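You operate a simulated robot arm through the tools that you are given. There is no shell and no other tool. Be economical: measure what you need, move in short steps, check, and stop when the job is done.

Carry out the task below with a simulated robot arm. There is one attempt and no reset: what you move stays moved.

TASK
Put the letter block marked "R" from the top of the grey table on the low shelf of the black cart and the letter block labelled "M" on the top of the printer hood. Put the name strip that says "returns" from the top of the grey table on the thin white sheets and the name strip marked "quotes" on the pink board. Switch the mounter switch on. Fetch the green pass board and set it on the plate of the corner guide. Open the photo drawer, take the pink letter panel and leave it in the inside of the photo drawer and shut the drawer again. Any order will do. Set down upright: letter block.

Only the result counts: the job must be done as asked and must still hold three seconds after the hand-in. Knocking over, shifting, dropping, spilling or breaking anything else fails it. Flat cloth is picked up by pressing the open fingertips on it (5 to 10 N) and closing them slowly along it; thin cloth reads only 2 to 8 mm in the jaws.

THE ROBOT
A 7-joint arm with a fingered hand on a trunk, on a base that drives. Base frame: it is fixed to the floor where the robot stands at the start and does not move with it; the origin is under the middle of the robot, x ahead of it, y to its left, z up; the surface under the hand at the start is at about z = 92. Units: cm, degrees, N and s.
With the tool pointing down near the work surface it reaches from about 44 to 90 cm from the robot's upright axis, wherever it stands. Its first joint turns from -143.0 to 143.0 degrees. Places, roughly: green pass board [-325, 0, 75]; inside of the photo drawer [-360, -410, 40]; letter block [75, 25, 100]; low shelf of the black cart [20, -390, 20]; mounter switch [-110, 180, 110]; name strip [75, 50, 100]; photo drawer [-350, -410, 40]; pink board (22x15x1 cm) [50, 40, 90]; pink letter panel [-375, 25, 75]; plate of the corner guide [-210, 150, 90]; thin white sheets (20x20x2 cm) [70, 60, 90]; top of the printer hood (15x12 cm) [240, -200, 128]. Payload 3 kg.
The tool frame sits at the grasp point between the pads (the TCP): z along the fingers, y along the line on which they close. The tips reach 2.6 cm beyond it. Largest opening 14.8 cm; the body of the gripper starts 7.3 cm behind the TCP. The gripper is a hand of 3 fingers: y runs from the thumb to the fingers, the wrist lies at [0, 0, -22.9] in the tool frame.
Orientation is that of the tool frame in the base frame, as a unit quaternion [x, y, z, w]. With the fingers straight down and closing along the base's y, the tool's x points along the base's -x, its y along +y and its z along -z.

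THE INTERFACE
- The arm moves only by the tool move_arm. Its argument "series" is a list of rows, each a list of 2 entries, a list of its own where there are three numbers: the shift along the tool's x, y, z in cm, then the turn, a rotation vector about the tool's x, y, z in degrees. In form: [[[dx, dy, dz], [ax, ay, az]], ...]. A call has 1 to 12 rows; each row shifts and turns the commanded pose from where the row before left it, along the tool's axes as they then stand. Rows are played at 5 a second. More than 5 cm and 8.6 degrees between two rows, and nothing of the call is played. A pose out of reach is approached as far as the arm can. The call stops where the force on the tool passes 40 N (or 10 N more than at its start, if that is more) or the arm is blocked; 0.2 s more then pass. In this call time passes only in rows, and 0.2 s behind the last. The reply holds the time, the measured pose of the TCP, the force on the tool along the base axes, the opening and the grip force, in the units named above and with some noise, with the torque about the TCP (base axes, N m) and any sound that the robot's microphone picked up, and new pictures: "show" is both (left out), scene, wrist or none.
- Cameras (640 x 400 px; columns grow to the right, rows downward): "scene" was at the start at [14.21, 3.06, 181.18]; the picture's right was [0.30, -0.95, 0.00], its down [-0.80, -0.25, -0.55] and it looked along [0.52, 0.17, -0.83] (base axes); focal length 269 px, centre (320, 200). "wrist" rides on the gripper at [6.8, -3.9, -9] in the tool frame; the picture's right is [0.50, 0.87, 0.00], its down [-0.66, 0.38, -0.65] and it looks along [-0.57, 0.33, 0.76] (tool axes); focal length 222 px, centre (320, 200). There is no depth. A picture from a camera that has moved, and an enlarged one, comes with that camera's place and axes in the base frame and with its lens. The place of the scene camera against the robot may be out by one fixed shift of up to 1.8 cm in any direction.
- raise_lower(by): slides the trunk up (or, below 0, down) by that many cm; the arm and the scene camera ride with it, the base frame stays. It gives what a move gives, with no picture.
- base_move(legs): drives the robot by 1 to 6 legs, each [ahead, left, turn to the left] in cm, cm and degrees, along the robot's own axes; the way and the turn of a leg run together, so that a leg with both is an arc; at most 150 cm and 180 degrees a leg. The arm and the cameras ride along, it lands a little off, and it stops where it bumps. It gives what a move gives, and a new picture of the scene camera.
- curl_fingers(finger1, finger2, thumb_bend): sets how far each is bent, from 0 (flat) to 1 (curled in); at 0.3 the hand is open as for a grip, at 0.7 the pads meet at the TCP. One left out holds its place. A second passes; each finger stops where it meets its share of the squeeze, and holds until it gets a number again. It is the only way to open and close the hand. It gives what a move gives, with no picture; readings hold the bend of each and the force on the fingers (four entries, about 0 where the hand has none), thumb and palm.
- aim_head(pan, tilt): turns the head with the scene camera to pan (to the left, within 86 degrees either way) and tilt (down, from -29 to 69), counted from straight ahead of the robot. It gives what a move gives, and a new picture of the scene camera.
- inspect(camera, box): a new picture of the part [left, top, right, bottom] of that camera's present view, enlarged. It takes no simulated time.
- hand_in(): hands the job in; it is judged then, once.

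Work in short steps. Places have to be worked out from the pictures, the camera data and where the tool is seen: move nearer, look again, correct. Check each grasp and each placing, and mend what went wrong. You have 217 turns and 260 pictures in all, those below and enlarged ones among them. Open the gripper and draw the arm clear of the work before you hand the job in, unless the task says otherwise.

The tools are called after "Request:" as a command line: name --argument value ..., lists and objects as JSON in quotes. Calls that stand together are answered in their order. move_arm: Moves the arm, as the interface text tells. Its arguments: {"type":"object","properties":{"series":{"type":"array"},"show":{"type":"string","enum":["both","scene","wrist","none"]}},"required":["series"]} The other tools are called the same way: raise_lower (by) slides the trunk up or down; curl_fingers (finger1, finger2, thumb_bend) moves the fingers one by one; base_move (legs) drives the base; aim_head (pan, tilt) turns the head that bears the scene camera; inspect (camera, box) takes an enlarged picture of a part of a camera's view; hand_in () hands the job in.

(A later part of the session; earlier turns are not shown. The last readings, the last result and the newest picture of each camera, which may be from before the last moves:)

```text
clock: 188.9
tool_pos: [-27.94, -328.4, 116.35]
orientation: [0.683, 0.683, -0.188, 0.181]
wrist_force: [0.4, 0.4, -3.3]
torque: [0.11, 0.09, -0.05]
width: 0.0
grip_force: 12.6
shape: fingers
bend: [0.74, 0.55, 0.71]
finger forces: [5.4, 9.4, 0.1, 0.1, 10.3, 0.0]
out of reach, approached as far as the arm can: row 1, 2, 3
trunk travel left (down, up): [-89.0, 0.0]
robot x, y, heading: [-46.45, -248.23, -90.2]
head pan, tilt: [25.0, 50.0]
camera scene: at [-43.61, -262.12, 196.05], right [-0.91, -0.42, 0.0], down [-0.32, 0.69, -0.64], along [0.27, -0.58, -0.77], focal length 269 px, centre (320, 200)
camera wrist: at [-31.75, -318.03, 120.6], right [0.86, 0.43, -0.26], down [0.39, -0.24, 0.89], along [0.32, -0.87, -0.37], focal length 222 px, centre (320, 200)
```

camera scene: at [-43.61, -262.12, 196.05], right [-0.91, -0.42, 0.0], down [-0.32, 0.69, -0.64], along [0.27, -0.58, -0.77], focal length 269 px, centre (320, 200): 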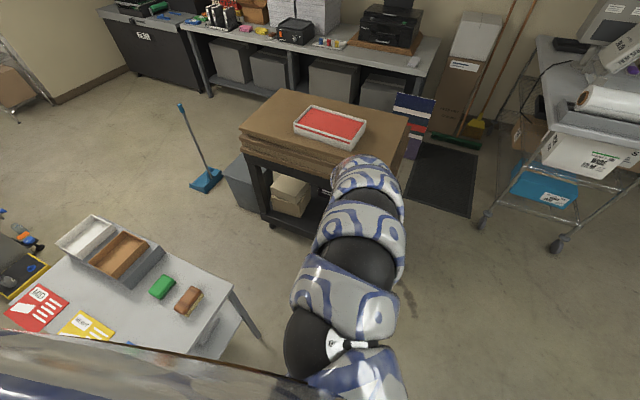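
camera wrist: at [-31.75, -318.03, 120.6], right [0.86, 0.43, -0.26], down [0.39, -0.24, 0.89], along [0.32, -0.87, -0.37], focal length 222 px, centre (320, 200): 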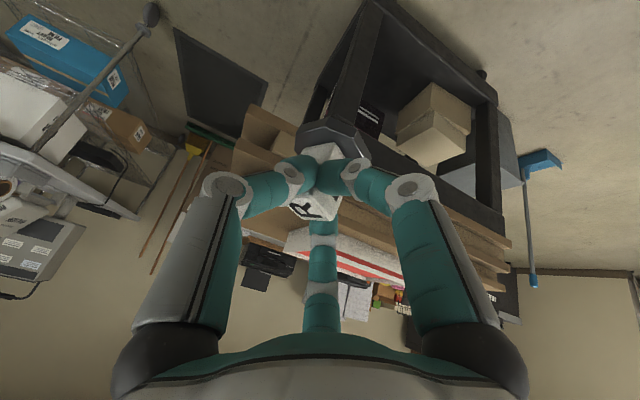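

The inner reach here is ~82 cm, so the robot will stand at about [−29,−302]. I lower the trunk in steps.

Request:
raise_lower --by -40

Request:
raise_lower --by -40

Request:
inspect --camera "wrist" --box '[0, 0, 640, 400]'

Request:
aim_head --pan 20 --tilt 35

```text
clock: 192.8
tool_pos: [-28.31, -328.67, 76.27]
orientation: [0.683, 0.682, -0.186, 0.181]
wrist_force: [-0.5, -0.1, -3.1]
torque: [0.14, 0.02, -0.01]
width: 0.0
grip_force: 12.4
shape: fingers
bend: [0.74, 0.56, 0.71]
finger forces: [5.3, 9.1, 0.0, 0.1, 10.2, 0.0]
trunk travel left (down, up): [-49.0, 40.0]
robot x, y, heading: [-47.1, -248.54, -90.1]
head pan, tilt: [25.0, 50.0]
```

```text
clock: 196.6
tool_pos: [-28.25, -328.68, 36.28]
orientation: [0.683, 0.682, -0.187, 0.181]
wrist_force: [-0.1, -0.1, -3.5]
torque: [0.11, 0.05, -0.02]
width: 0.0
grip_force: 11.7
shape: fingers
bend: [0.74, 0.56, 0.71]
finger forces: [4.9, 9.1, 0.0, 0.0, 10.1, 0.0]
trunk travel left (down, up): [-9.0, 80.0]
robot x, y, heading: [-46.91, -248.26, -90.3]
head pan, tilt: [25.0, 50.0]
```

```text
1.00 times, centred on (320, 200) of wrist (not enlarged: the box is as wide or as high as the picture)
camera zoom: at [-32.12, -318.31, 40.57], right [0.87, 0.43, -0.26], down [0.38, -0.24, 0.89], along [0.32, -0.87, -0.37], focal length 222 px, centre (320, 200)
```

zoom: 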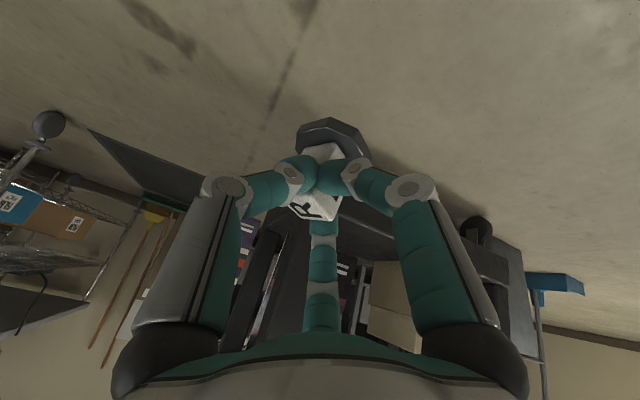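

```text
clock: 197.4
tool_pos: [-28.32, -328.8, 36.09]
orientation: [0.683, 0.682, -0.186, 0.182]
wrist_force: [-0.7, 0.1, -4.4]
torque: [0.12, 0.04, 0.01]
width: 0.0
grip_force: 12.3
shape: fingers
bend: [0.74, 0.56, 0.71]
finger forces: [4.8, 9.0, 0.0, 0.0, 10.1, 0.1]
trunk travel left (down, up): [-9.0, 80.0]
robot x, y, heading: [-46.79, -248.31, -90.2]
head pan, tilt: [20.0, 35.0]
camera scene: at [-44.43, -263.72, 118.2], right [-0.94, -0.34, 0.0], down [-0.2, 0.54, -0.82], along [0.28, -0.77, -0.57], focal length 269 px, centre (320, 200)
```

scene: 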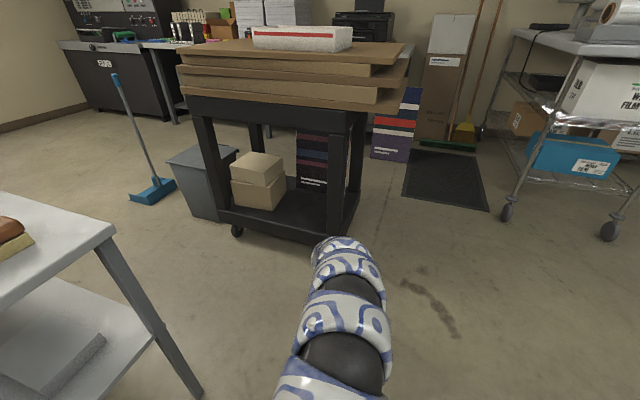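

Clear view: the shelf is free at x −5..22, y −370..−400. I drive to a pre-position with the hand just in front of the cart.

Request:
base_move --legs '[[27, 9, 0], [0, 0, 12]]'

Request:
inspect --camera "wrist" --box '[0, 0, 640, 400]'

```text
clock: 200.1
tool_pos: [-3.02, -349.96, 36.17]
orientation: [0.607, 0.751, -0.166, 0.201]
wrist_force: [-0.1, -0.1, -4.5]
torque: [0.1, 0.02, 0.03]
width: 0.02
grip_force: 11.9
shape: fingers
bend: [0.74, 0.56, 0.71]
finger forces: [5.2, 9.1, 0.1, 0.0, 9.9, 0.0]
trunk travel left (down, up): [-9.0, 80.0]
robot x, y, heading: [-37.67, -275.34, -77.9]
head pan, tilt: [20.0, 35.0]
camera scene: at [-32.14, -289.68, 118.2], right [-0.85, -0.53, 0.0], down [-0.3, 0.49, -0.82], along [0.43, -0.69, -0.57], focal length 269 px, centre (320, 200)
```

scene: 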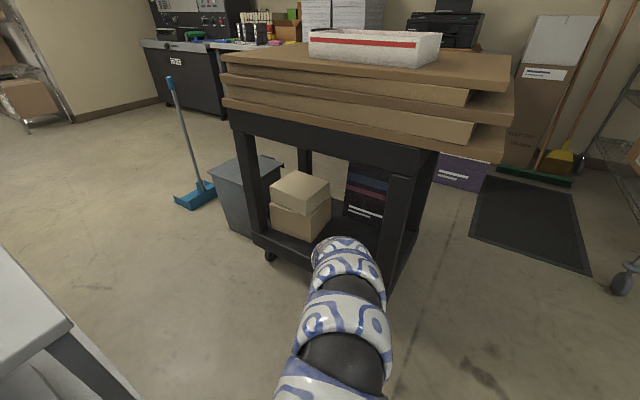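

```text
1.00 times, centred on (320, 200) of wrist (not enlarged: the box is as wide or as high as the picture)
camera zoom: at [-8.86, -340.62, 40.56], right [0.76, 0.6, -0.26], down [0.42, -0.15, 0.89], along [0.5, -0.78, -0.37], focal length 222 px, centre (320, 200)
```

zoom: 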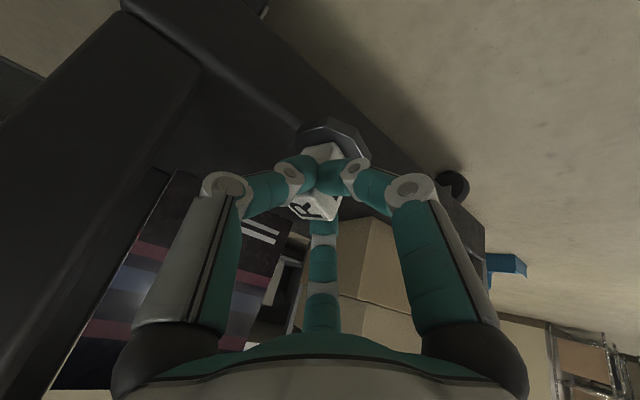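

The leg is at x≈−12.5 and the box at x>22, so entering near x≈5 is clear. I drive the hand in.

Request:
base_move --legs '[[16, 1.5, 0], [17, 1.5, 0]]'

Request:
inspect --camera "wrist" --box '[0, 0, 640, 400]'

```text
clock: 202.6
tool_pos: [6.93, -381.46, 36.19]
orientation: [0.607, 0.751, -0.167, 0.201]
wrist_force: [0.4, 0.3, -4.7]
torque: [0.12, 0.03, -0.01]
width: 0.0
grip_force: 12.1
shape: fingers
bend: [0.74, 0.56, 0.71]
finger forces: [5.1, 9.0, 0.0, 0.0, 9.9, 0.0]
trunk travel left (down, up): [-9.0, 80.0]
robot x, y, heading: [-28.29, -306.28, -78.1]
head pan, tilt: [20.0, 35.0]
camera scene: at [-22.39, -321.09, 118.21], right [-0.85, -0.53, 0.0], down [-0.3, 0.49, -0.82], along [0.43, -0.69, -0.57], focal length 269 px, centre (320, 200)
```

scene: 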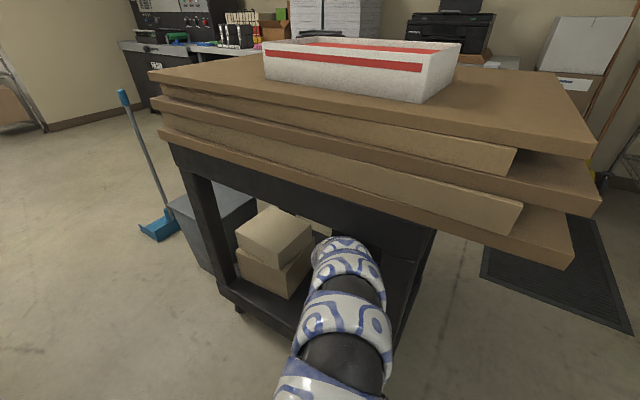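

```text
1.00 times, centred on (320, 200) of wrist (not enlarged: the box is as wide or as high as the picture)
camera zoom: at [0.96, -372.01, 40.57], right [0.76, 0.6, -0.26], down [0.42, -0.15, 0.89], along [0.5, -0.78, -0.37], focal length 222 px, centre (320, 200)
```

zoom: 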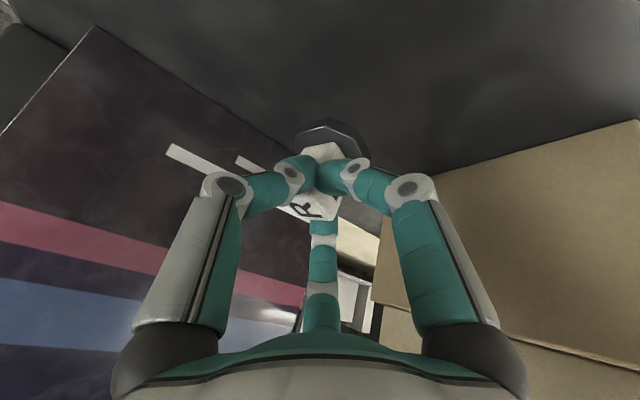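

The block is over free shelf. I lower the trunk 9 cm, then creep down with the arm.

Request:
raise_lower --by -8.8

Request:
move_arm --series '[[[0.25, 0, 0.43], [0, 0, 0]], [[0.15, 0, 0.26], [0, 0, 0]]]' --show "wrist"

```text
clock: 203.8
tool_pos: [6.99, -381.45, 27.58]
orientation: [0.607, 0.751, -0.166, 0.201]
wrist_force: [2.3, -0.2, 17.9]
torque: [-0.23, -0.09, 0.1]
width: 0.01
grip_force: 16.2
shape: fingers
bend: [0.75, 0.53, 0.75]
finger forces: [5.8, 14.4, 0.0, 0.0, 12.1, 0.0]
trunk travel left (down, up): [-0.2, 88.8]
robot x, y, heading: [-28.39, -306.48, -78.1]
head pan, tilt: [20.0, 35.0]
```

```text
clock: 204.4
tool_pos: [6.83, -381.62, 27.08]
orientation: [0.606, 0.75, -0.168, 0.204]
wrist_force: [-0.7, 0.1, 30.6]
torque: [-0.12, 0.27, -0.04]
width: 0.0
grip_force: 28.3
shape: fingers
bend: [0.75, 0.52, 0.76]
finger forces: [5.0, 17.2, 0.0, 0.0, 34.8, 0.0]
trunk travel left (down, up): [-0.2, 88.8]
robot x, y, heading: [-28.51, -306.79, -78.0]
head pan, tilt: [20.0, 35.0]
stopped in row 2: the force on the tool passed its limit at 43 N (the readings are from after the stop); the commanded pose is now the measured one
camera wrist: at [1.01, -372.15, 31.44], right [0.76, 0.6, -0.26], down [0.42, -0.15, 0.89], along [0.5, -0.79, -0.36], focal length 222 px, centre (320, 200)
```

wrist: 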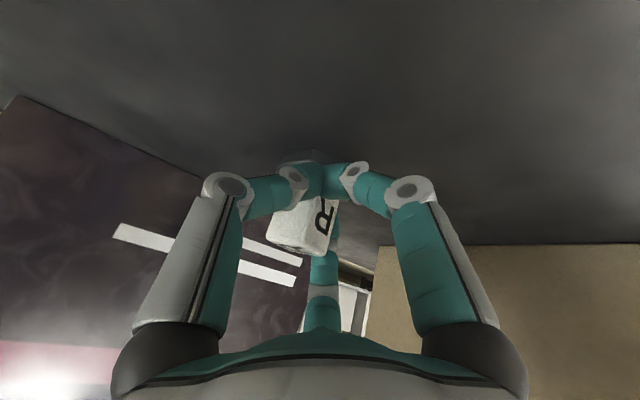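

I pressed too hard; the shelf is a bit higher than thought. I relieve the force and look closely.

Request:
move_arm --series '[[[-0.3, 0, -0.52], [0, 0, 0]]]' --show "none"

Request:
inspect --camera "wrist" --box '[180, 80, 460, 280]'

```text
clock: 204.8
tool_pos: [6.96, -381.32, 27.33]
orientation: [0.607, 0.751, -0.166, 0.202]
wrist_force: [1.4, -0.7, 4.1]
torque: [0.05, 0.08, 0.01]
width: 0.0
grip_force: 12.6
shape: fingers
bend: [0.75, 0.53, 0.75]
finger forces: [0.0, 13.0, 0.1, 0.0, 14.0, 0.0]
trunk travel left (down, up): [-0.2, 88.8]
robot x, y, heading: [-28.43, -306.9, -78.1]
head pan, tilt: [20.0, 35.0]
```

```text
2.00 times, centred on (320, 180) of wrist
camera zoom: at [0.96, -372.03, 31.73], right [0.76, 0.6, -0.26], down [0.42, -0.15, 0.89], along [0.5, -0.78, -0.37], focal length 444 px, centre (320, 240)
```

zoom: 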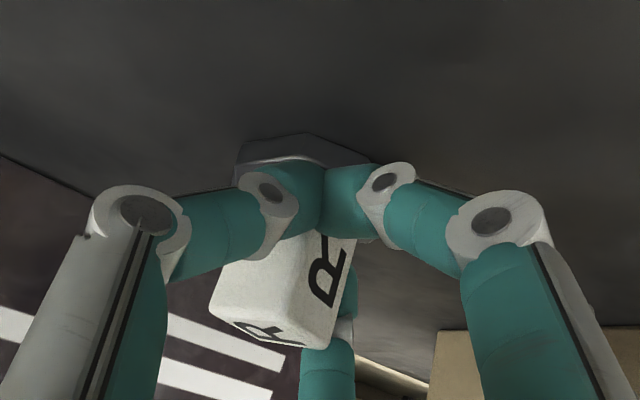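

The block stands on the shelf ahead of the finger tips. I open gently.

Request:
curl_fingers --finger1 0.68 --finger2 0.5 --thumb_bend 0.69

Request:
inspect --camera "wrist" --box '[180, 80, 460, 280]'

```text
clock: 205.8
tool_pos: [6.74, -381.4, 27.58]
orientation: [0.607, 0.75, -0.167, 0.202]
wrist_force: [-0.2, -0.3, 6.3]
torque: [-0.03, 0.03, 0.02]
width: 0.0
grip_force: 4.5
shape: fingers
bend: [0.71, 0.5, 0.71]
finger forces: [3.3, 0.6, 0.0, 0.0, 4.1, 0.0]
trunk travel left (down, up): [-0.2, 88.8]
robot x, y, heading: [-28.18, -306.51, -78.0]
head pan, tilt: [20.0, 35.0]
```

```text
2.00 times, centred on (320, 180) of wrist
camera zoom: at [0.96, -372.08, 31.82], right [0.76, 0.6, -0.26], down [0.42, -0.15, 0.89], along [0.5, -0.78, -0.37], focal length 444 px, centre (320, 240)
```

zoom: 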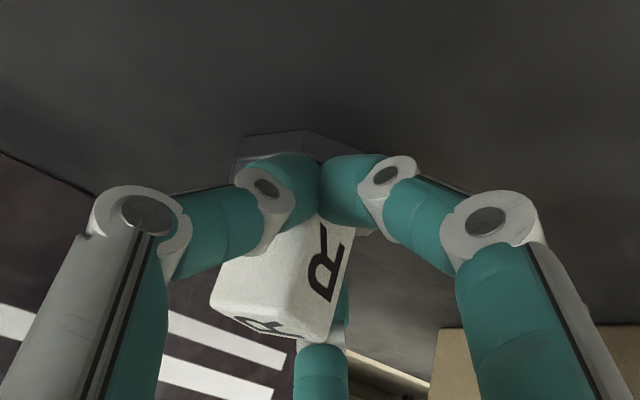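

Block appears upright; the tips rest on its disc. I rise 0.4 cm and open more.

Request:
move_arm --series '[[[-0.25, 0, -0.43], [0, 0, 0]]]' --show "none"

Request:
curl_fingers --finger1 0.58 --finger2 0.45 --thumb_bend 0.58

Request:
curl_fingers --finger1 0.46 --finger2 0.4 --thumb_bend 0.46

Request:
inspect --camera "wrist" --box '[120, 40, 520, 290]'

```text
clock: 206.2
tool_pos: [6.99, -381.57, 27.79]
orientation: [0.608, 0.75, -0.168, 0.201]
wrist_force: [-0.5, -0.3, 1.3]
torque: [0.01, -0.01, -0.01]
width: 0.1
grip_force: 0.5
shape: fingers
bend: [0.7, 0.5, 0.69]
finger forces: [1.0, 0.1, 0.0, 0.0, 0.4, 0.0]
trunk travel left (down, up): [-0.2, 88.8]
robot x, y, heading: [-28.14, -306.57, -78.1]
head pan, tilt: [20.0, 35.0]
```

```text
clock: 207.2
tool_pos: [7.05, -381.62, 27.96]
orientation: [0.607, 0.75, -0.167, 0.202]
wrist_force: [-1.8, -2.0, 11.0]
torque: [-0.06, -0.01, 0.0]
width: 2.46
grip_force: 5.6
shape: fingers
bend: [0.67, 0.45, 0.57]
finger forces: [10.9, 0.1, 0.0, 0.0, 0.0, 0.0]
trunk travel left (down, up): [-0.2, 88.8]
robot x, y, heading: [-28.17, -306.89, -78.0]
head pan, tilt: [20.0, 35.0]
```

```text
clock: 208.2
tool_pos: [7.05, -381.53, 27.85]
orientation: [0.606, 0.75, -0.167, 0.202]
wrist_force: [-0.6, -1.1, 11.8]
torque: [-0.02, -0.02, 0.01]
width: 5.09
grip_force: 5.8
shape: fingers
bend: [0.77, 0.4, 0.46]
finger forces: [12.0, 0.1, 0.0, 0.0, 0.1, 0.0]
trunk travel left (down, up): [-0.2, 88.8]
robot x, y, heading: [-28.0, -306.52, -78.0]
head pan, tilt: [20.0, 35.0]
```

```text
1.60 times, centred on (320, 165) of wrist
camera zoom: at [1.12, -372.21, 32.23], right [0.76, 0.6, -0.26], down [0.42, -0.15, 0.89], along [0.5, -0.78, -0.37], focal length 355 px, centre (320, 256)
```

zoom: 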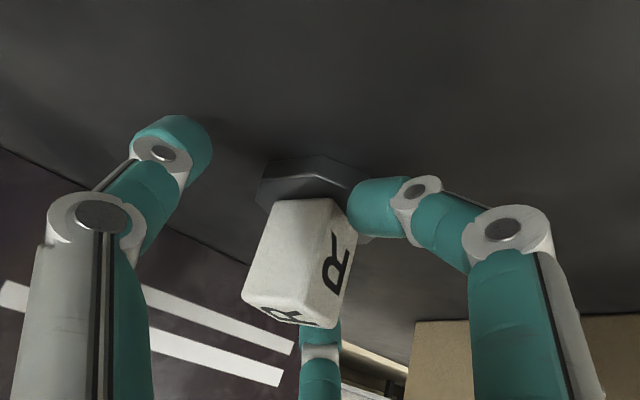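

R stands upright; finger 1's tip presses on the disc. I rise straight up 1.5 cm to free it.

Request:
move_arm --series '[[[-0.4, 0, -0.7], [0, 0, 0]], [[-0.4, 0, -0.7], [0, 0, 0]]]' --show "wrist"

```text
clock: 208.8
tool_pos: [7.54, -382.16, 29.1]
orientation: [0.607, 0.751, -0.167, 0.201]
wrist_force: [-0.7, -1.0, 4.6]
torque: [0.06, 0.0, 0.05]
width: 6.8
grip_force: 2.3
shape: fingers
bend: [0.5, 0.4, 0.46]
finger forces: [5.1, 0.0, 0.0, 0.1, 0.0, 0.0]
out of reach, approached as far as the arm can: row 1, 2
trunk travel left (down, up): [-0.2, 88.8]
robot x, y, heading: [-28.25, -306.51, -78.0]
head pan, tilt: [20.0, 35.0]
camera wrist: at [1.61, -372.73, 33.38], right [0.76, 0.6, -0.26], down [0.42, -0.15, 0.89], along [0.5, -0.78, -0.37], focal length 222 px, centre (320, 200)
```

wrist: 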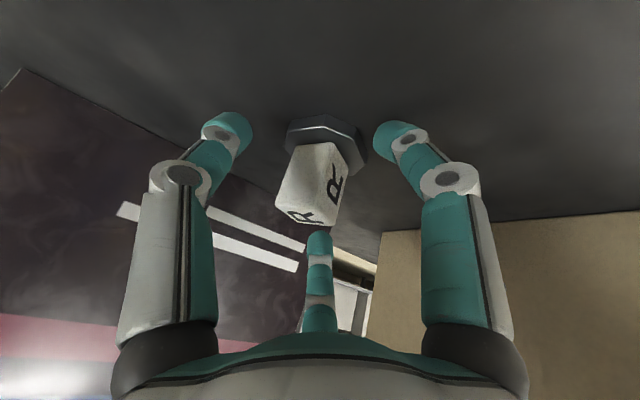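

R stands free and upright on the shelf. I raise 7 cm with the trunk and back straight out.

Request:
raise_lower --by 8

Request:
base_move --legs '[[-33, -3, 0]]'

Request:
inspect --camera "wrist" --box '[180, 40, 460, 240]'

```text
clock: 210.0
tool_pos: [7.53, -382.08, 37.04]
orientation: [0.607, 0.751, -0.167, 0.201]
wrist_force: [0.4, 0.0, -0.6]
torque: [-0.04, -0.01, -0.03]
width: 7.5
grip_force: 0.0
shape: fingers
bend: [0.46, 0.4, 0.46]
finger forces: [0.1, 0.0, 0.0, 0.0, 0.0, 0.0]
trunk travel left (down, up): [-8.2, 80.8]
robot x, y, heading: [-28.36, -306.79, -77.9]
head pan, tilt: [20.0, 35.0]
```

```text
clock: 212.2
tool_pos: [-2.24, -350.5, 37.11]
orientation: [0.606, 0.751, -0.166, 0.201]
wrist_force: [-0.8, -0.7, 0.6]
torque: [0.04, -0.02, 0.01]
width: 7.51
grip_force: 0.2
shape: fingers
bend: [0.46, 0.4, 0.46]
finger forces: [0.1, 0.1, 0.0, 0.0, 0.1, 0.0]
trunk travel left (down, up): [-8.2, 80.8]
robot x, y, heading: [-37.84, -275.41, -78.1]
head pan, tilt: [20.0, 35.0]
camera scene: at [-32.19, -289.45, 117.41], right [-0.85, -0.53, 0.0], down [-0.3, 0.49, -0.82], along [0.43, -0.69, -0.57], focal length 269 px, centre (320, 200)
```

scene: 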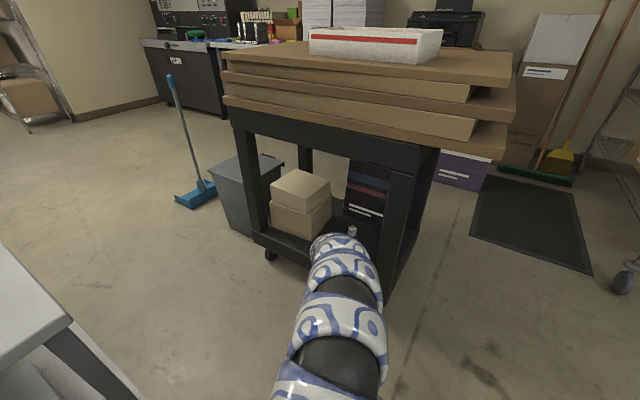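

```text
2.00 times, centred on (320, 140) of wrist
camera zoom: at [-8.16, -341.09, 41.36], right [0.76, 0.6, -0.26], down [0.42, -0.15, 0.89], along [0.5, -0.78, -0.37], focal length 444 px, centre (320, 320)
```

zoom: 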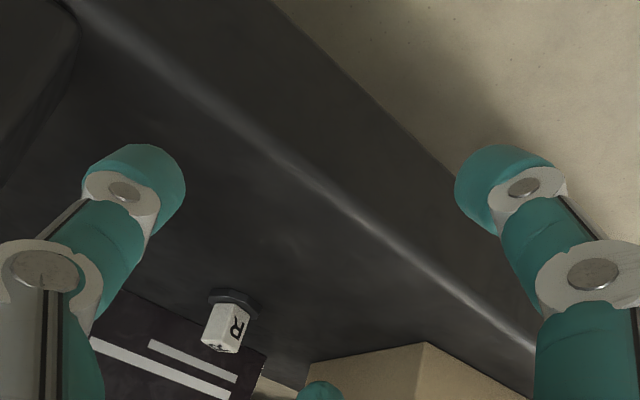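

R is done. I raise the trunk, back out of the aisle, and look west toward the drawer cabinet and the other stations.

Request:
raise_lower --by 40

Request:
raise_lower --by 40

Request:
base_move --legs '[[-80, -5, 0], [0, 0, -60]]'

Request:
aim_head --pan -40 --tilt 20

```text
clock: 216.0
tool_pos: [-2.24, -350.46, 76.98]
orientation: [0.606, 0.751, -0.167, 0.201]
wrist_force: [-0.1, 0.1, 0.5]
torque: [0.02, 0.0, -0.02]
width: 7.48
grip_force: 0.1
shape: fingers
bend: [0.46, 0.4, 0.46]
finger forces: [0.0, 0.0, 0.0, 0.0, 0.0, 0.1]
trunk travel left (down, up): [-48.2, 40.8]
robot x, y, heading: [-38.04, -274.73, -77.7]
head pan, tilt: [20.0, 35.0]
```

```text
clock: 219.8
tool_pos: [-2.29, -350.55, 117.06]
orientation: [0.606, 0.751, -0.166, 0.201]
wrist_force: [0.0, 0.3, -0.2]
torque: [-0.01, -0.03, -0.01]
width: 7.5
grip_force: 0.2
shape: fingers
bend: [0.46, 0.4, 0.46]
finger forces: [0.0, 0.0, 0.0, 0.0, 0.1, 0.0]
trunk travel left (down, up): [-88.2, 0.8]
robot x, y, heading: [-38.02, -274.65, -77.8]
head pan, tilt: [20.0, 35.0]
```

```text
clock: 226.8
tool_pos: [-107.7, -264.94, 117.14]
orientation: [0.902, 0.342, -0.245, 0.09]
wrist_force: [-0.4, -0.4, -0.8]
torque: [-0.02, 0.04, 0.01]
width: 7.5
grip_force: 0.1
shape: fingers
bend: [0.46, 0.4, 0.46]
finger forces: [0.0, 0.1, 0.1, 0.0, 0.0, 0.0]
trunk travel left (down, up): [-88.2, 0.8]
robot x, y, heading: [-59.67, -196.95, -138.3]
head pan, tilt: [20.0, 35.0]
camera scene: at [-70.39, -208.88, 197.41], right [-0.88, 0.48, 0.0], down [0.27, 0.5, -0.82], along [-0.39, -0.72, -0.57], focal length 269 px, centre (320, 200)
```

scene: 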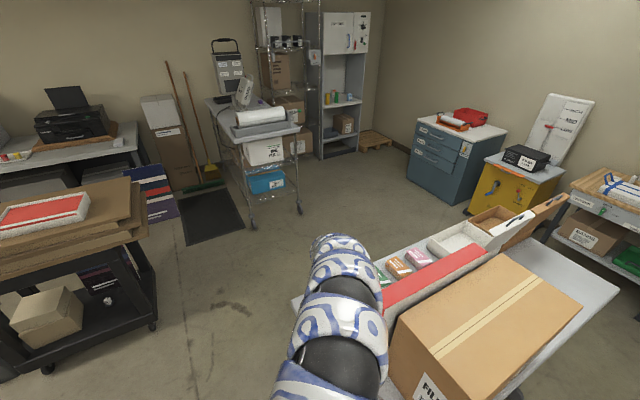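

```text
clock: 228.1
tool_pos: [-107.75, -265.04, 116.96]
orientation: [0.903, 0.343, -0.245, 0.09]
wrist_force: [-0.3, -0.5, -0.1]
torque: [0.03, 0.04, 0.01]
width: 7.49
grip_force: 0.1
shape: fingers
bend: [0.46, 0.4, 0.46]
finger forces: [0.0, 0.0, 0.0, 0.1, 0.0, 0.1]
trunk travel left (down, up): [-88.2, 0.8]
robot x, y, heading: [-59.5, -196.68, -138.4]
head pan, tilt: [-40.0, 20.0]
camera scene: at [-75.5, -201.42, 199.79], right [-0.03, 1.0, 0.0], down [0.34, 0.01, -0.94], along [-0.94, -0.03, -0.34], focal length 269 px, centre (320, 200)
```

scene: 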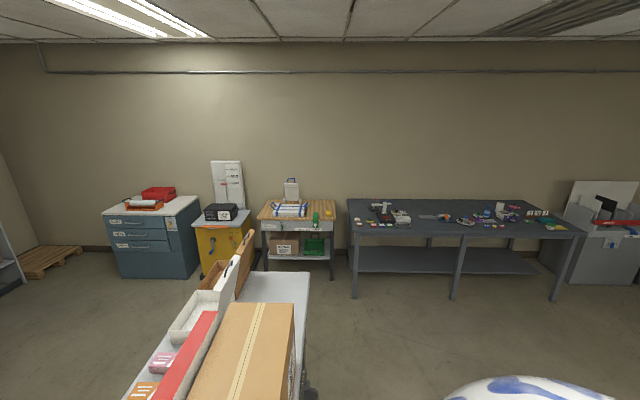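

Let me enlarge the drawer cabinet and the dark table on the west wall.

Request:
inspect --camera "scene" --box '[90, 170, 250, 290]'

Request:
inspect --camera "scene" --box '[340, 180, 600, 310]'

```text
3.33 times, centred on (170, 230) of scene
camera zoom: at [-75.5, -201.42, 199.79], right [-0.03, 1.0, 0.0], down [0.34, 0.01, -0.94], along [-0.94, -0.03, -0.34], focal length 898 px, centre (820, 100)
```

zoom: 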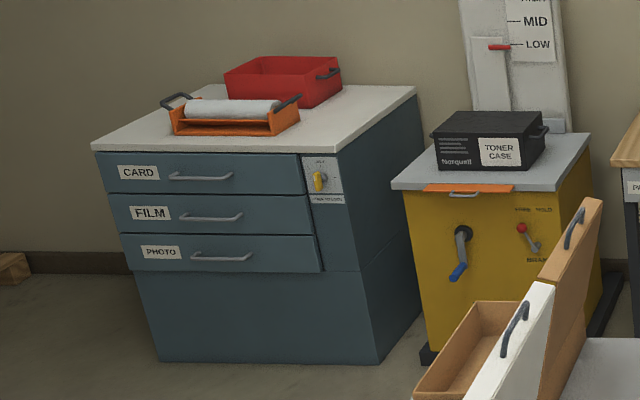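

```text
2.46 times, centred on (470, 245) of scene
camera zoom: at [-75.5, -201.42, 199.79], right [-0.03, 1.0, 0.0], down [0.34, 0.01, -0.94], along [-0.94, -0.03, -0.34], focal length 663 px, centre (-49, 89)
```

zoom: 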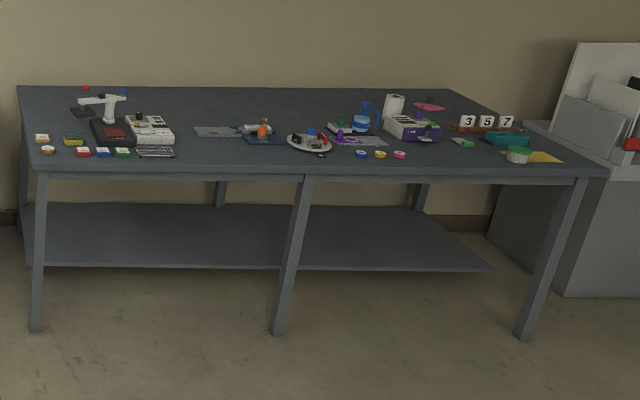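

The PHOTO drawer is the lowest of the three, with a bar handle at about [−333,−409,50]. I back off, turn west, and drive along y ≈ −142 to the west side.

Request:
base_move --legs '[[-45, 0, 0], [0, 0, -42], [0, -25, 0], [150, 0, 0], [100, 0, 0]]'

Request:
aim_head --pan 40 --tilt 25

```text
clock: 246.0
tool_pos: [-356.8, -158.45, 116.92]
orientation: [0.965, -0.004, -0.261, -0.004]
wrist_force: [0.6, 0.0, 0.1]
torque: [0.0, 0.02, 0.0]
width: 7.5
grip_force: 0.1
shape: fingers
bend: [0.46, 0.4, 0.46]
finger forces: [0.0, 0.0, 0.0, 0.0, 0.0, 0.0]
trunk travel left (down, up): [-88.2, 0.8]
robot x, y, heading: [-275.45, -139.99, 179.6]
head pan, tilt: [-40.0, 20.0]
camera scene: at [-291.11, -132.87, 199.79], right [0.65, 0.76, 0.0], down [0.26, -0.22, -0.94], along [-0.71, 0.61, -0.34], focal length 269 px, centre (320, 200)
```

scene: 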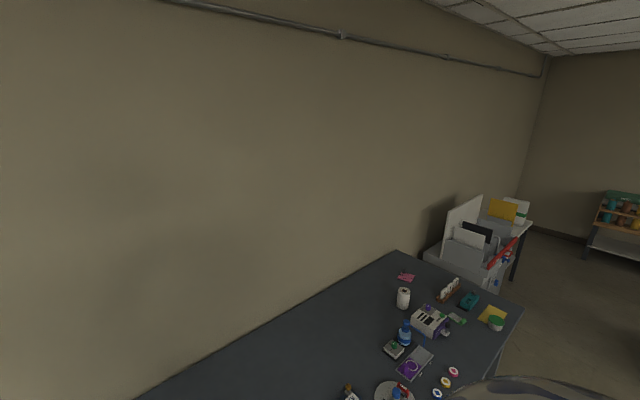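

```text
clock: 247.5
tool_pos: [-356.85, -158.45, 117.12]
orientation: [0.965, -0.004, -0.262, -0.005]
wrist_force: [0.4, 0.3, 0.8]
torque: [0.0, 0.02, -0.02]
width: 7.5
grip_force: 0.0
shape: fingers
bend: [0.46, 0.4, 0.46]
finger forces: [0.0, 0.0, 0.0, 0.0, 0.1, 0.1]
trunk travel left (down, up): [-88.2, 0.8]
robot x, y, heading: [-275.37, -140.07, 179.4]
head pan, tilt: [40.0, 25.0]
camera scene: at [-291.07, -144.78, 198.99], right [-0.64, 0.77, 0.0], down [0.33, 0.27, -0.91], along [-0.7, -0.58, -0.42], focal length 269 px, centre (320, 200)
```

scene: 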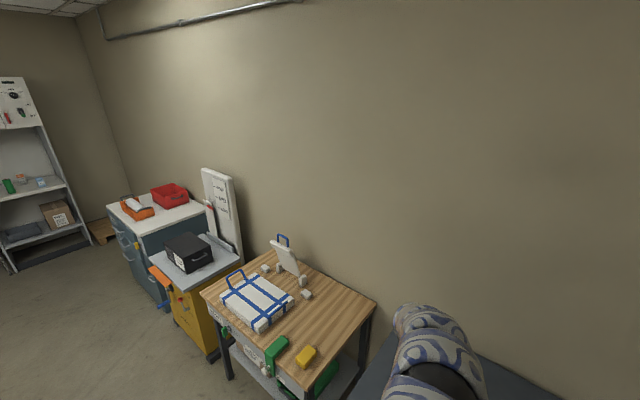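

From here the pink panel is near [−378,27] and the green board near [−335,15], both at z≈75. I turn south and drive down the aisle to the drawer cabinet.

Request:
base_move --legs '[[0, 0, 90], [150, 0, 0], [60, 0, 0], [55, 35, 0], [0, 0, -90]]'

Request:
aim_head --pan 0 --tilt 40

```text
clock: 268.9
tool_pos: [-320.72, -423.4, 117.09]
orientation: [0.965, -0.009, -0.26, -0.005]
wrist_force: [-0.6, -0.2, -0.5]
torque: [-0.04, 0.02, 0.02]
width: 7.47
grip_force: 0.1
shape: fingers
bend: [0.46, 0.4, 0.46]
finger forces: [0.0, 0.0, 0.0, 0.1, 0.0, 0.1]
trunk travel left (down, up): [-88.2, 0.8]
robot x, y, heading: [-238.94, -405.66, 178.8]
head pan, tilt: [40.0, 25.0]
camera scene: at [-254.85, -410.52, 198.99], right [-0.63, 0.78, 0.0], down [0.33, 0.26, -0.91], along [-0.71, -0.57, -0.42], focal length 269 px, centre (320, 200)
```

scene: 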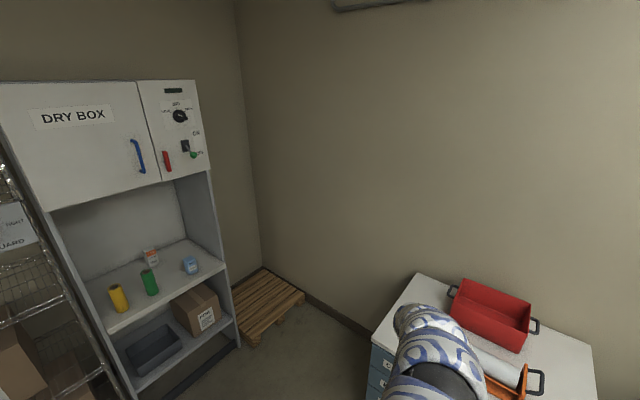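

```text
clock: 270.0
tool_pos: [-320.8, -423.51, 117.01]
orientation: [0.965, -0.009, -0.261, -0.005]
wrist_force: [-0.1, -0.4, 0.5]
torque: [0.01, 0.01, 0.03]
width: 7.5
grip_force: 0.2
shape: fingers
bend: [0.46, 0.4, 0.46]
finger forces: [0.1, 0.1, 0.1, 0.1, 0.0, 0.0]
trunk travel left (down, up): [-88.2, 0.8]
robot x, y, heading: [-239.01, -405.84, 178.9]
head pan, tilt: [0.0, 40.0]
camera scene: at [-256.17, -404.6, 196.65], right [0.02, 1.0, 0.0], down [0.64, -0.01, -0.77], along [-0.77, 0.02, -0.64], focal length 269 px, centre (320, 200)
```

scene: 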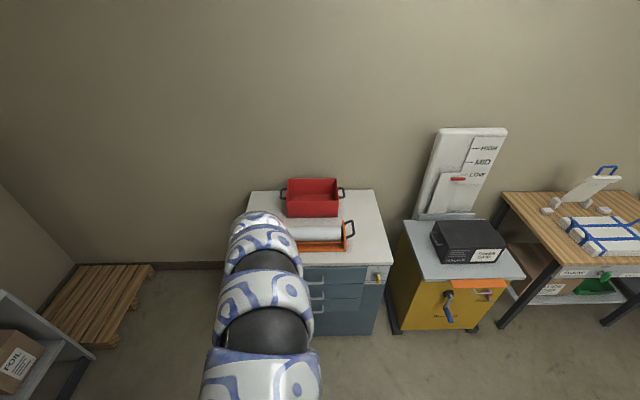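

I back off 25 cm, lower the trunk, and pivot the hand to horizontal.

Request:
base_move --legs '[[-25, 0, 0]]'

Request:
move_arm --series '[[[-3.32, 0, -0.24], [0, -8.33, 0]], [[-3.32, 0, -0.24], [0, -8.33, 0]], [[-3.32, 0, -0.24], [0, -8.33, 0]], [[-3.32, 0, -0.24], [0, -8.33, 0]], [[-3.32, 0, -0.24], [0, -8.33, 0]], [[-3.32, 0, -0.24], [0, -8.33, 0]], [[-3.32, 0, -0.24], [0, -8.33, 0]], [[-0.7, 0, 0], [0, -1.7, 0]]]' --show "none"

Request:
move_arm --series '[[[0, 0, 0], [0, 0, 8.2]], [[0, 0, 0], [0, 0, 8.2]], [[0, 0, 0], [0, 0, 8.2]], [[0, 0, 0], [0, 0, 8.2]], [[0, 0, 0], [0, 0, 8.2]], [[0, 0, 0], [0, 0, 8.2]], [[0, 0, 0], [0, 0, 8.2]], [[0, 0, 0], [0, 0, 8.2]], [[0, 0, 0], [0, 0, 8.2]], [[0, 0, 0], [0, 0, 8.2]], [[0, 0, 0], [0, 0, 8]]]' --show "none"

Request:
raise_lower --by -40

```text
clock: 271.8
tool_pos: [-295.51, -424.0, 117.19]
orientation: [0.965, -0.009, -0.263, -0.005]
wrist_force: [0.2, 0.0, 0.2]
torque: [0.03, -0.02, -0.02]
width: 7.5
grip_force: 0.2
shape: fingers
bend: [0.46, 0.4, 0.46]
finger forces: [0.0, 0.0, 0.1, 0.0, 0.0, 0.1]
trunk travel left (down, up): [-88.2, 0.8]
robot x, y, heading: [-214.24, -406.18, 178.8]
head pan, tilt: [0.0, 40.0]
camera scene: at [-230.98, -405.11, 196.67], right [0.02, 1.0, 0.0], down [0.64, -0.01, -0.77], along [-0.77, 0.01, -0.64], focal length 269 px, centre (320, 200)
```

scene: 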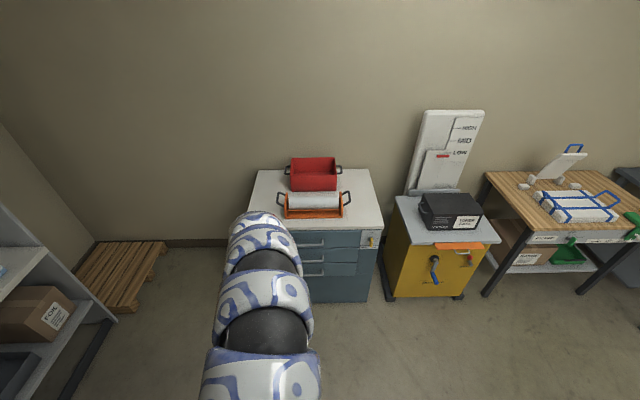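

```text
clock: 273.6
tool_pos: [-308.1, -424.71, 136.31]
orientation: [-0.705, 0.006, 0.709, 0.01]
wrist_force: [0.4, -0.2, 0.5]
torque: [0.0, -0.01, -0.01]
width: 7.51
grip_force: 0.0
shape: fingers
bend: [0.46, 0.4, 0.46]
finger forces: [0.0, 0.0, 0.0, 0.0, 0.0, 0.0]
out of reach, approached as far as the arm can: row 2, 6, 7
trunk travel left (down, up): [-88.2, 0.8]
robot x, y, heading: [-214.48, -406.21, 179.0]
head pan, tilt: [0.0, 40.0]
```

```text
clock: 276.0
tool_pos: [-308.06, -424.81, 136.29]
orientation: [-0.493, 0.503, 0.509, -0.495]
wrist_force: [0.1, -0.7, -0.3]
torque: [0.01, 0.0, 0.01]
width: 7.51
grip_force: 0.1
shape: fingers
bend: [0.46, 0.4, 0.46]
finger forces: [0.0, 0.0, 0.0, 0.1, 0.0, 0.0]
trunk travel left (down, up): [-88.2, 0.8]
robot x, y, heading: [-213.95, -406.0, 179.0]
head pan, tilt: [0.0, 40.0]
```

```text
clock: 279.9
tool_pos: [-308.13, -424.88, 96.33]
orientation: [-0.493, 0.503, 0.509, -0.495]
wrist_force: [0.3, 0.2, 1.2]
torque: [0.01, 0.0, 0.01]
width: 7.51
grip_force: 0.1
shape: fingers
bend: [0.46, 0.4, 0.46]
finger forces: [0.0, 0.0, 0.0, 0.0, 0.0, 0.0]
trunk travel left (down, up): [-48.2, 40.8]
robot x, y, heading: [-213.74, -406.43, 178.9]
head pan, tilt: [0.0, 40.0]
```

The hand is horizontal now. I lower 40 cm more and look at the drawer front with both cameras.

Request:
raise_lower --by -40

Request:
inspect --camera "wrist" --box '[0, 0, 640, 400]'

Request:
aim_head --pan 5 --tilt 25

```text
clock: 283.7
tool_pos: [-308.14, -424.72, 56.28]
orientation: [-0.494, 0.502, 0.509, -0.495]
wrist_force: [0.3, 0.7, 0.5]
torque: [0.04, 0.0, 0.01]
width: 7.49
grip_force: 0.1
shape: fingers
bend: [0.46, 0.4, 0.46]
finger forces: [0.2, 0.0, 0.0, 0.0, 0.0, 0.1]
trunk travel left (down, up): [-8.2, 80.8]
robot x, y, heading: [-214.31, -406.26, 178.7]
head pan, tilt: [0.0, 40.0]
```

```text
1.00 times, centred on (320, 200) of wrist (not enlarged: the box is as wide or as high as the picture)
camera zoom: at [-299.2, -431.69, 52.21], right [-0.01, -0.51, 0.86], down [0.67, 0.64, 0.38], along [-0.74, 0.58, 0.34], focal length 222 px, centre (320, 200)
```

zoom: 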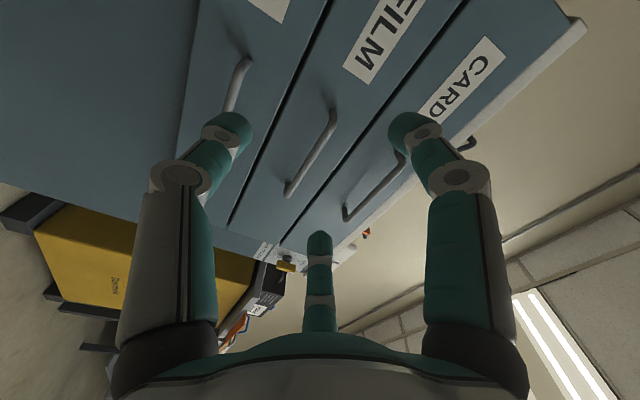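

```text
clock: 284.4
tool_pos: [-308.18, -424.74, 56.25]
orientation: [-0.494, 0.503, 0.508, -0.494]
wrist_force: [1.0, -0.3, 0.2]
torque: [0.01, 0.02, -0.01]
width: 7.49
grip_force: 0.1
shape: fingers
bend: [0.46, 0.4, 0.46]
finger forces: [0.0, 0.1, 0.1, 0.1, 0.1, 0.1]
trunk travel left (down, up): [-8.2, 80.8]
robot x, y, heading: [-214.06, -406.24, 179.0]
head pan, tilt: [5.0, 25.0]
camera scene: at [-231.83, -405.89, 118.98], right [-0.07, 1.0, 0.0], down [0.42, 0.03, -0.91], along [-0.9, -0.06, -0.42], focal length 269 px, centre (320, 200)
```

scene: 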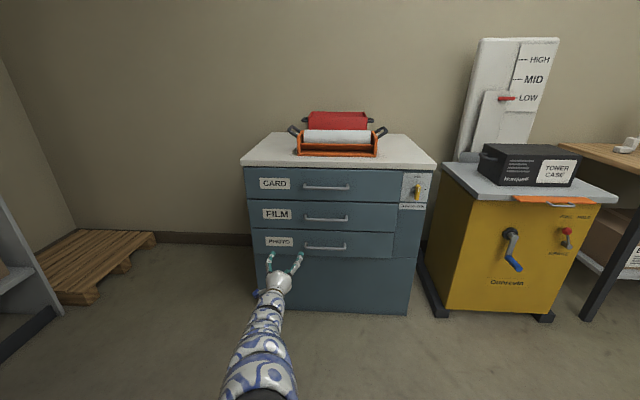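

Request:
inspect --camera "scene" --box '[240, 150, 440, 275]'

```text
3.20 times, centred on (340, 212) of scene
camera zoom: at [-231.83, -405.89, 118.98], right [-0.07, 1.0, 0.0], down [0.42, 0.03, -0.91], along [-0.9, -0.06, -0.42], focal length 862 px, centre (256, 160)
```

zoom: 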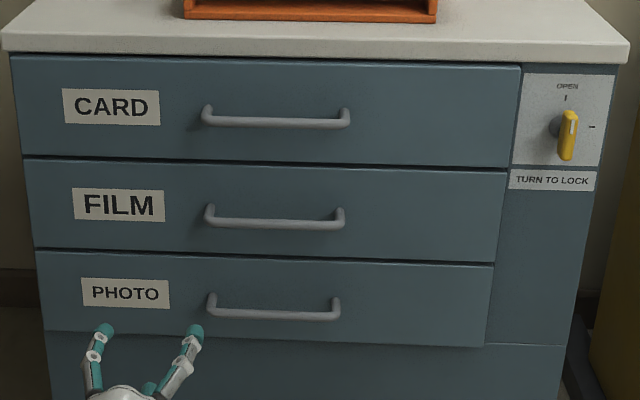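

The lock knob points to OPEN and PHOTO's bar handle is centred at about [−333,−410.5,47.3]. I align using base and trunk, stopping 12 cm short.

Request:
base_move --legs '[[12, -14, 1]]'

Request:
raise_lower --by -8

Request:
inspect --camera "wrist" --box '[0, 0, 640, 400]'

```text
clock: 286.0
tool_pos: [-319.75, -412.35, 56.26]
orientation: [-0.498, 0.498, 0.504, -0.5]
wrist_force: [0.0, 0.0, 0.1]
torque: [-0.01, -0.05, -0.01]
width: 7.51
grip_force: 0.1
shape: fingers
bend: [0.46, 0.4, 0.46]
finger forces: [0.0, 0.0, 0.1, 0.0, 0.0, 0.1]
trunk travel left (down, up): [-8.2, 80.8]
robot x, y, heading: [-226.18, -392.49, 179.8]
head pan, tilt: [5.0, 25.0]
camera scene: at [-243.75, -392.15, 118.99], right [-0.09, 1.0, 0.0], down [0.42, 0.04, -0.91], along [-0.9, -0.08, -0.42], focal length 269 px, centre (320, 200)
```

scene: 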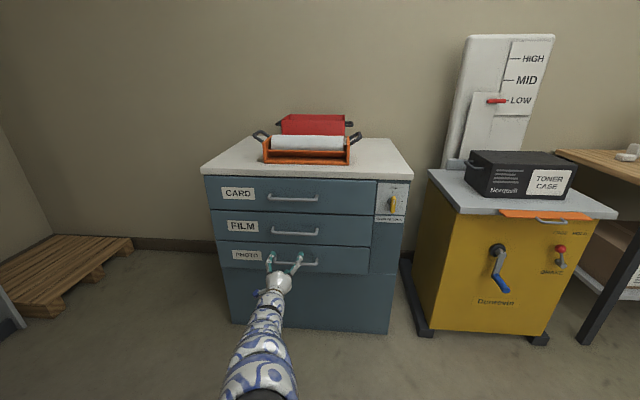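

```text
clock: 287.1
tool_pos: [-319.68, -412.38, 48.32]
orientation: [-0.499, 0.498, 0.504, -0.5]
wrist_force: [0.1, 0.0, -0.6]
torque: [0.01, 0.01, 0.02]
width: 7.51
grip_force: 0.1
shape: fingers
bend: [0.46, 0.4, 0.46]
finger forces: [0.0, 0.0, 0.0, 0.0, 0.0, 0.0]
trunk travel left (down, up): [-0.2, 88.8]
robot x, y, heading: [-226.02, -392.37, 180.1]
head pan, tilt: [5.0, 25.0]
```

```text
1.00 times, centred on (320, 200) of wrist (not enlarged: the box is as wide or as high as the picture)
camera zoom: at [-310.67, -419.16, 44.22], right [0.0, -0.51, 0.86], down [0.66, 0.65, 0.38], along [-0.75, 0.57, 0.34], focal length 222 px, centre (320, 200)
```

zoom: 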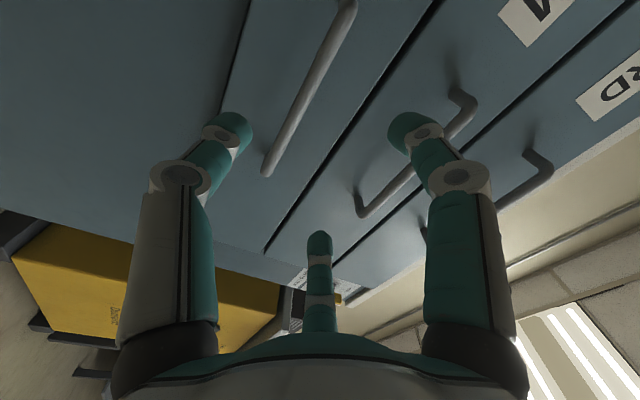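

The bar spans y −420..−404 at z≈46. I lower 2 cm with the arm and drive ahead 11 cm so the bar goes between thumb and fingers.

Request:
move_arm --series '[[[0, -1, 0], [0, 0, 0]], [[0, -1, 0], [0, 0, 0]]]' --show "none"

Request:
base_move --legs '[[11, 0, 0]]'

Request:
inspect --camera "wrist" --box '[0, 0, 640, 400]'

```text
clock: 287.8
tool_pos: [-319.7, -412.42, 46.34]
orientation: [-0.499, 0.498, 0.503, -0.5]
wrist_force: [0.6, 0.0, 0.3]
torque: [0.0, 0.0, 0.03]
width: 7.52
grip_force: 0.1
shape: fingers
bend: [0.46, 0.4, 0.46]
finger forces: [0.0, 0.0, 0.0, 0.0, 0.0, 0.0]
trunk travel left (down, up): [-0.2, 88.8]
robot x, y, heading: [-225.93, -392.22, 180.1]
head pan, tilt: [5.0, 25.0]
```

```text
clock: 288.9
tool_pos: [-330.81, -412.52, 46.29]
orientation: [-0.499, 0.497, 0.504, -0.5]
wrist_force: [0.2, -0.7, 0.1]
torque: [0.0, -0.01, 0.01]
width: 7.51
grip_force: 0.1
shape: fingers
bend: [0.46, 0.4, 0.46]
finger forces: [0.0, 0.1, 0.0, 0.1, 0.0, 0.1]
trunk travel left (down, up): [-0.2, 88.8]
robot x, y, heading: [-236.82, -392.15, 180.0]
head pan, tilt: [5.0, 25.0]
camera scene: at [-254.83, -392.15, 110.99], right [-0.09, 1.0, 0.0], down [0.42, 0.04, -0.91], along [-0.9, -0.08, -0.42], focal length 269 px, centre (320, 200)
```

scene: 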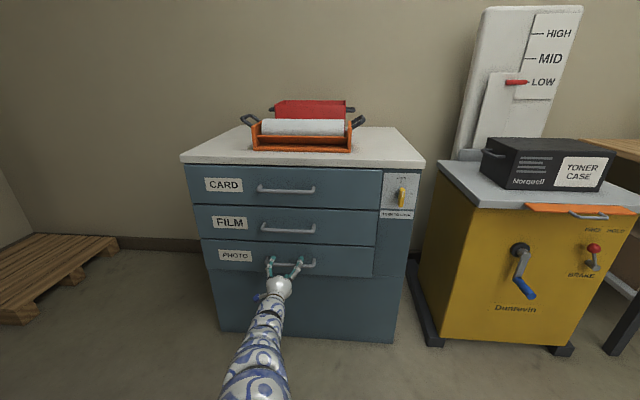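

```text
1.00 times, centred on (320, 200) of wrist (not enlarged: the box is as wide or as high as the picture)
camera zoom: at [-321.73, -419.23, 42.25], right [0.0, -0.5, 0.86], down [0.66, 0.65, 0.38], along [-0.75, 0.57, 0.34], focal length 222 px, centre (320, 200)
```

zoom: 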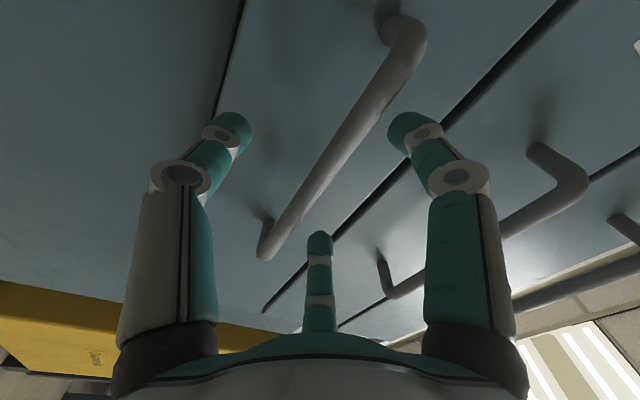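

The bar runs between thumb and fingers, ~2 cm ahead of the TCP. I drive 1.8 cm more and close.

Request:
base_move --legs '[[1.8, 0, 0]]'

Request:
curl_fingers --finger1 0.66 --finger2 0.66 --thumb_bend 0.66

Request:
inspect --camera "wrist" --box '[0, 0, 640, 400]'

```text
clock: 289.7
tool_pos: [-332.55, -412.48, 46.27]
orientation: [-0.499, 0.498, 0.504, -0.499]
wrist_force: [0.2, 0.2, 0.2]
torque: [0.0, -0.02, 0.0]
width: 7.53
grip_force: 0.1
shape: fingers
bend: [0.46, 0.4, 0.46]
finger forces: [0.0, 0.0, 0.0, 0.0, 0.1, 0.1]
trunk travel left (down, up): [-0.2, 88.8]
robot x, y, heading: [-238.98, -392.6, 179.8]
head pan, tilt: [5.0, 25.0]
camera scene: at [-256.62, -392.14, 110.99], right [-0.09, 1.0, 0.0], down [0.42, 0.04, -0.91], along [-0.9, -0.08, -0.42], focal length 269 px, centre (320, 200)
```

scene: 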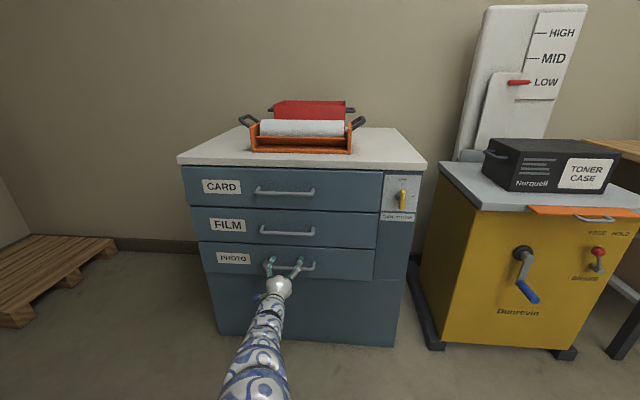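

```text
clock: 290.7
tool_pos: [-332.53, -412.44, 46.26]
orientation: [-0.498, 0.498, 0.504, -0.499]
wrist_force: [-1.2, -0.2, 1.8]
torque: [-0.01, 0.04, -0.02]
width: 1.3
grip_force: 0.8
shape: fingers
bend: [0.65, 0.65, 0.66]
finger forces: [1.1, 1.1, 0.0, 0.0, 0.0, 0.1]
trunk travel left (down, up): [-0.2, 88.8]
robot x, y, heading: [-238.94, -392.15, 179.9]
head pan, tilt: [5.0, 25.0]
```

```text
1.00 times, centred on (320, 200) of wrist (not enlarged: the box is as wide or as high as the picture)
camera zoom: at [-323.53, -419.22, 42.27], right [0.0, -0.5, 0.86], down [0.66, 0.65, 0.38], along [-0.75, 0.57, 0.34], focal length 222 px, centre (320, 200)
```

zoom: 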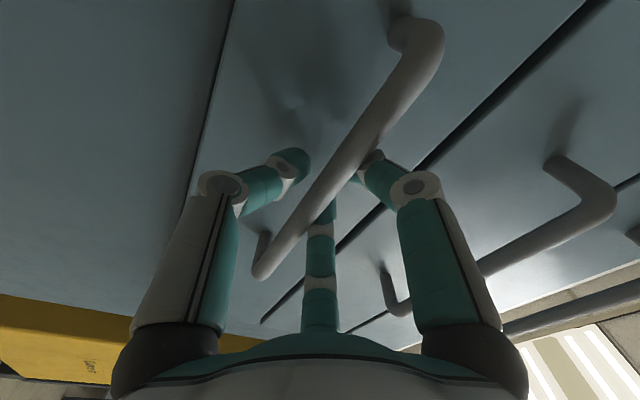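

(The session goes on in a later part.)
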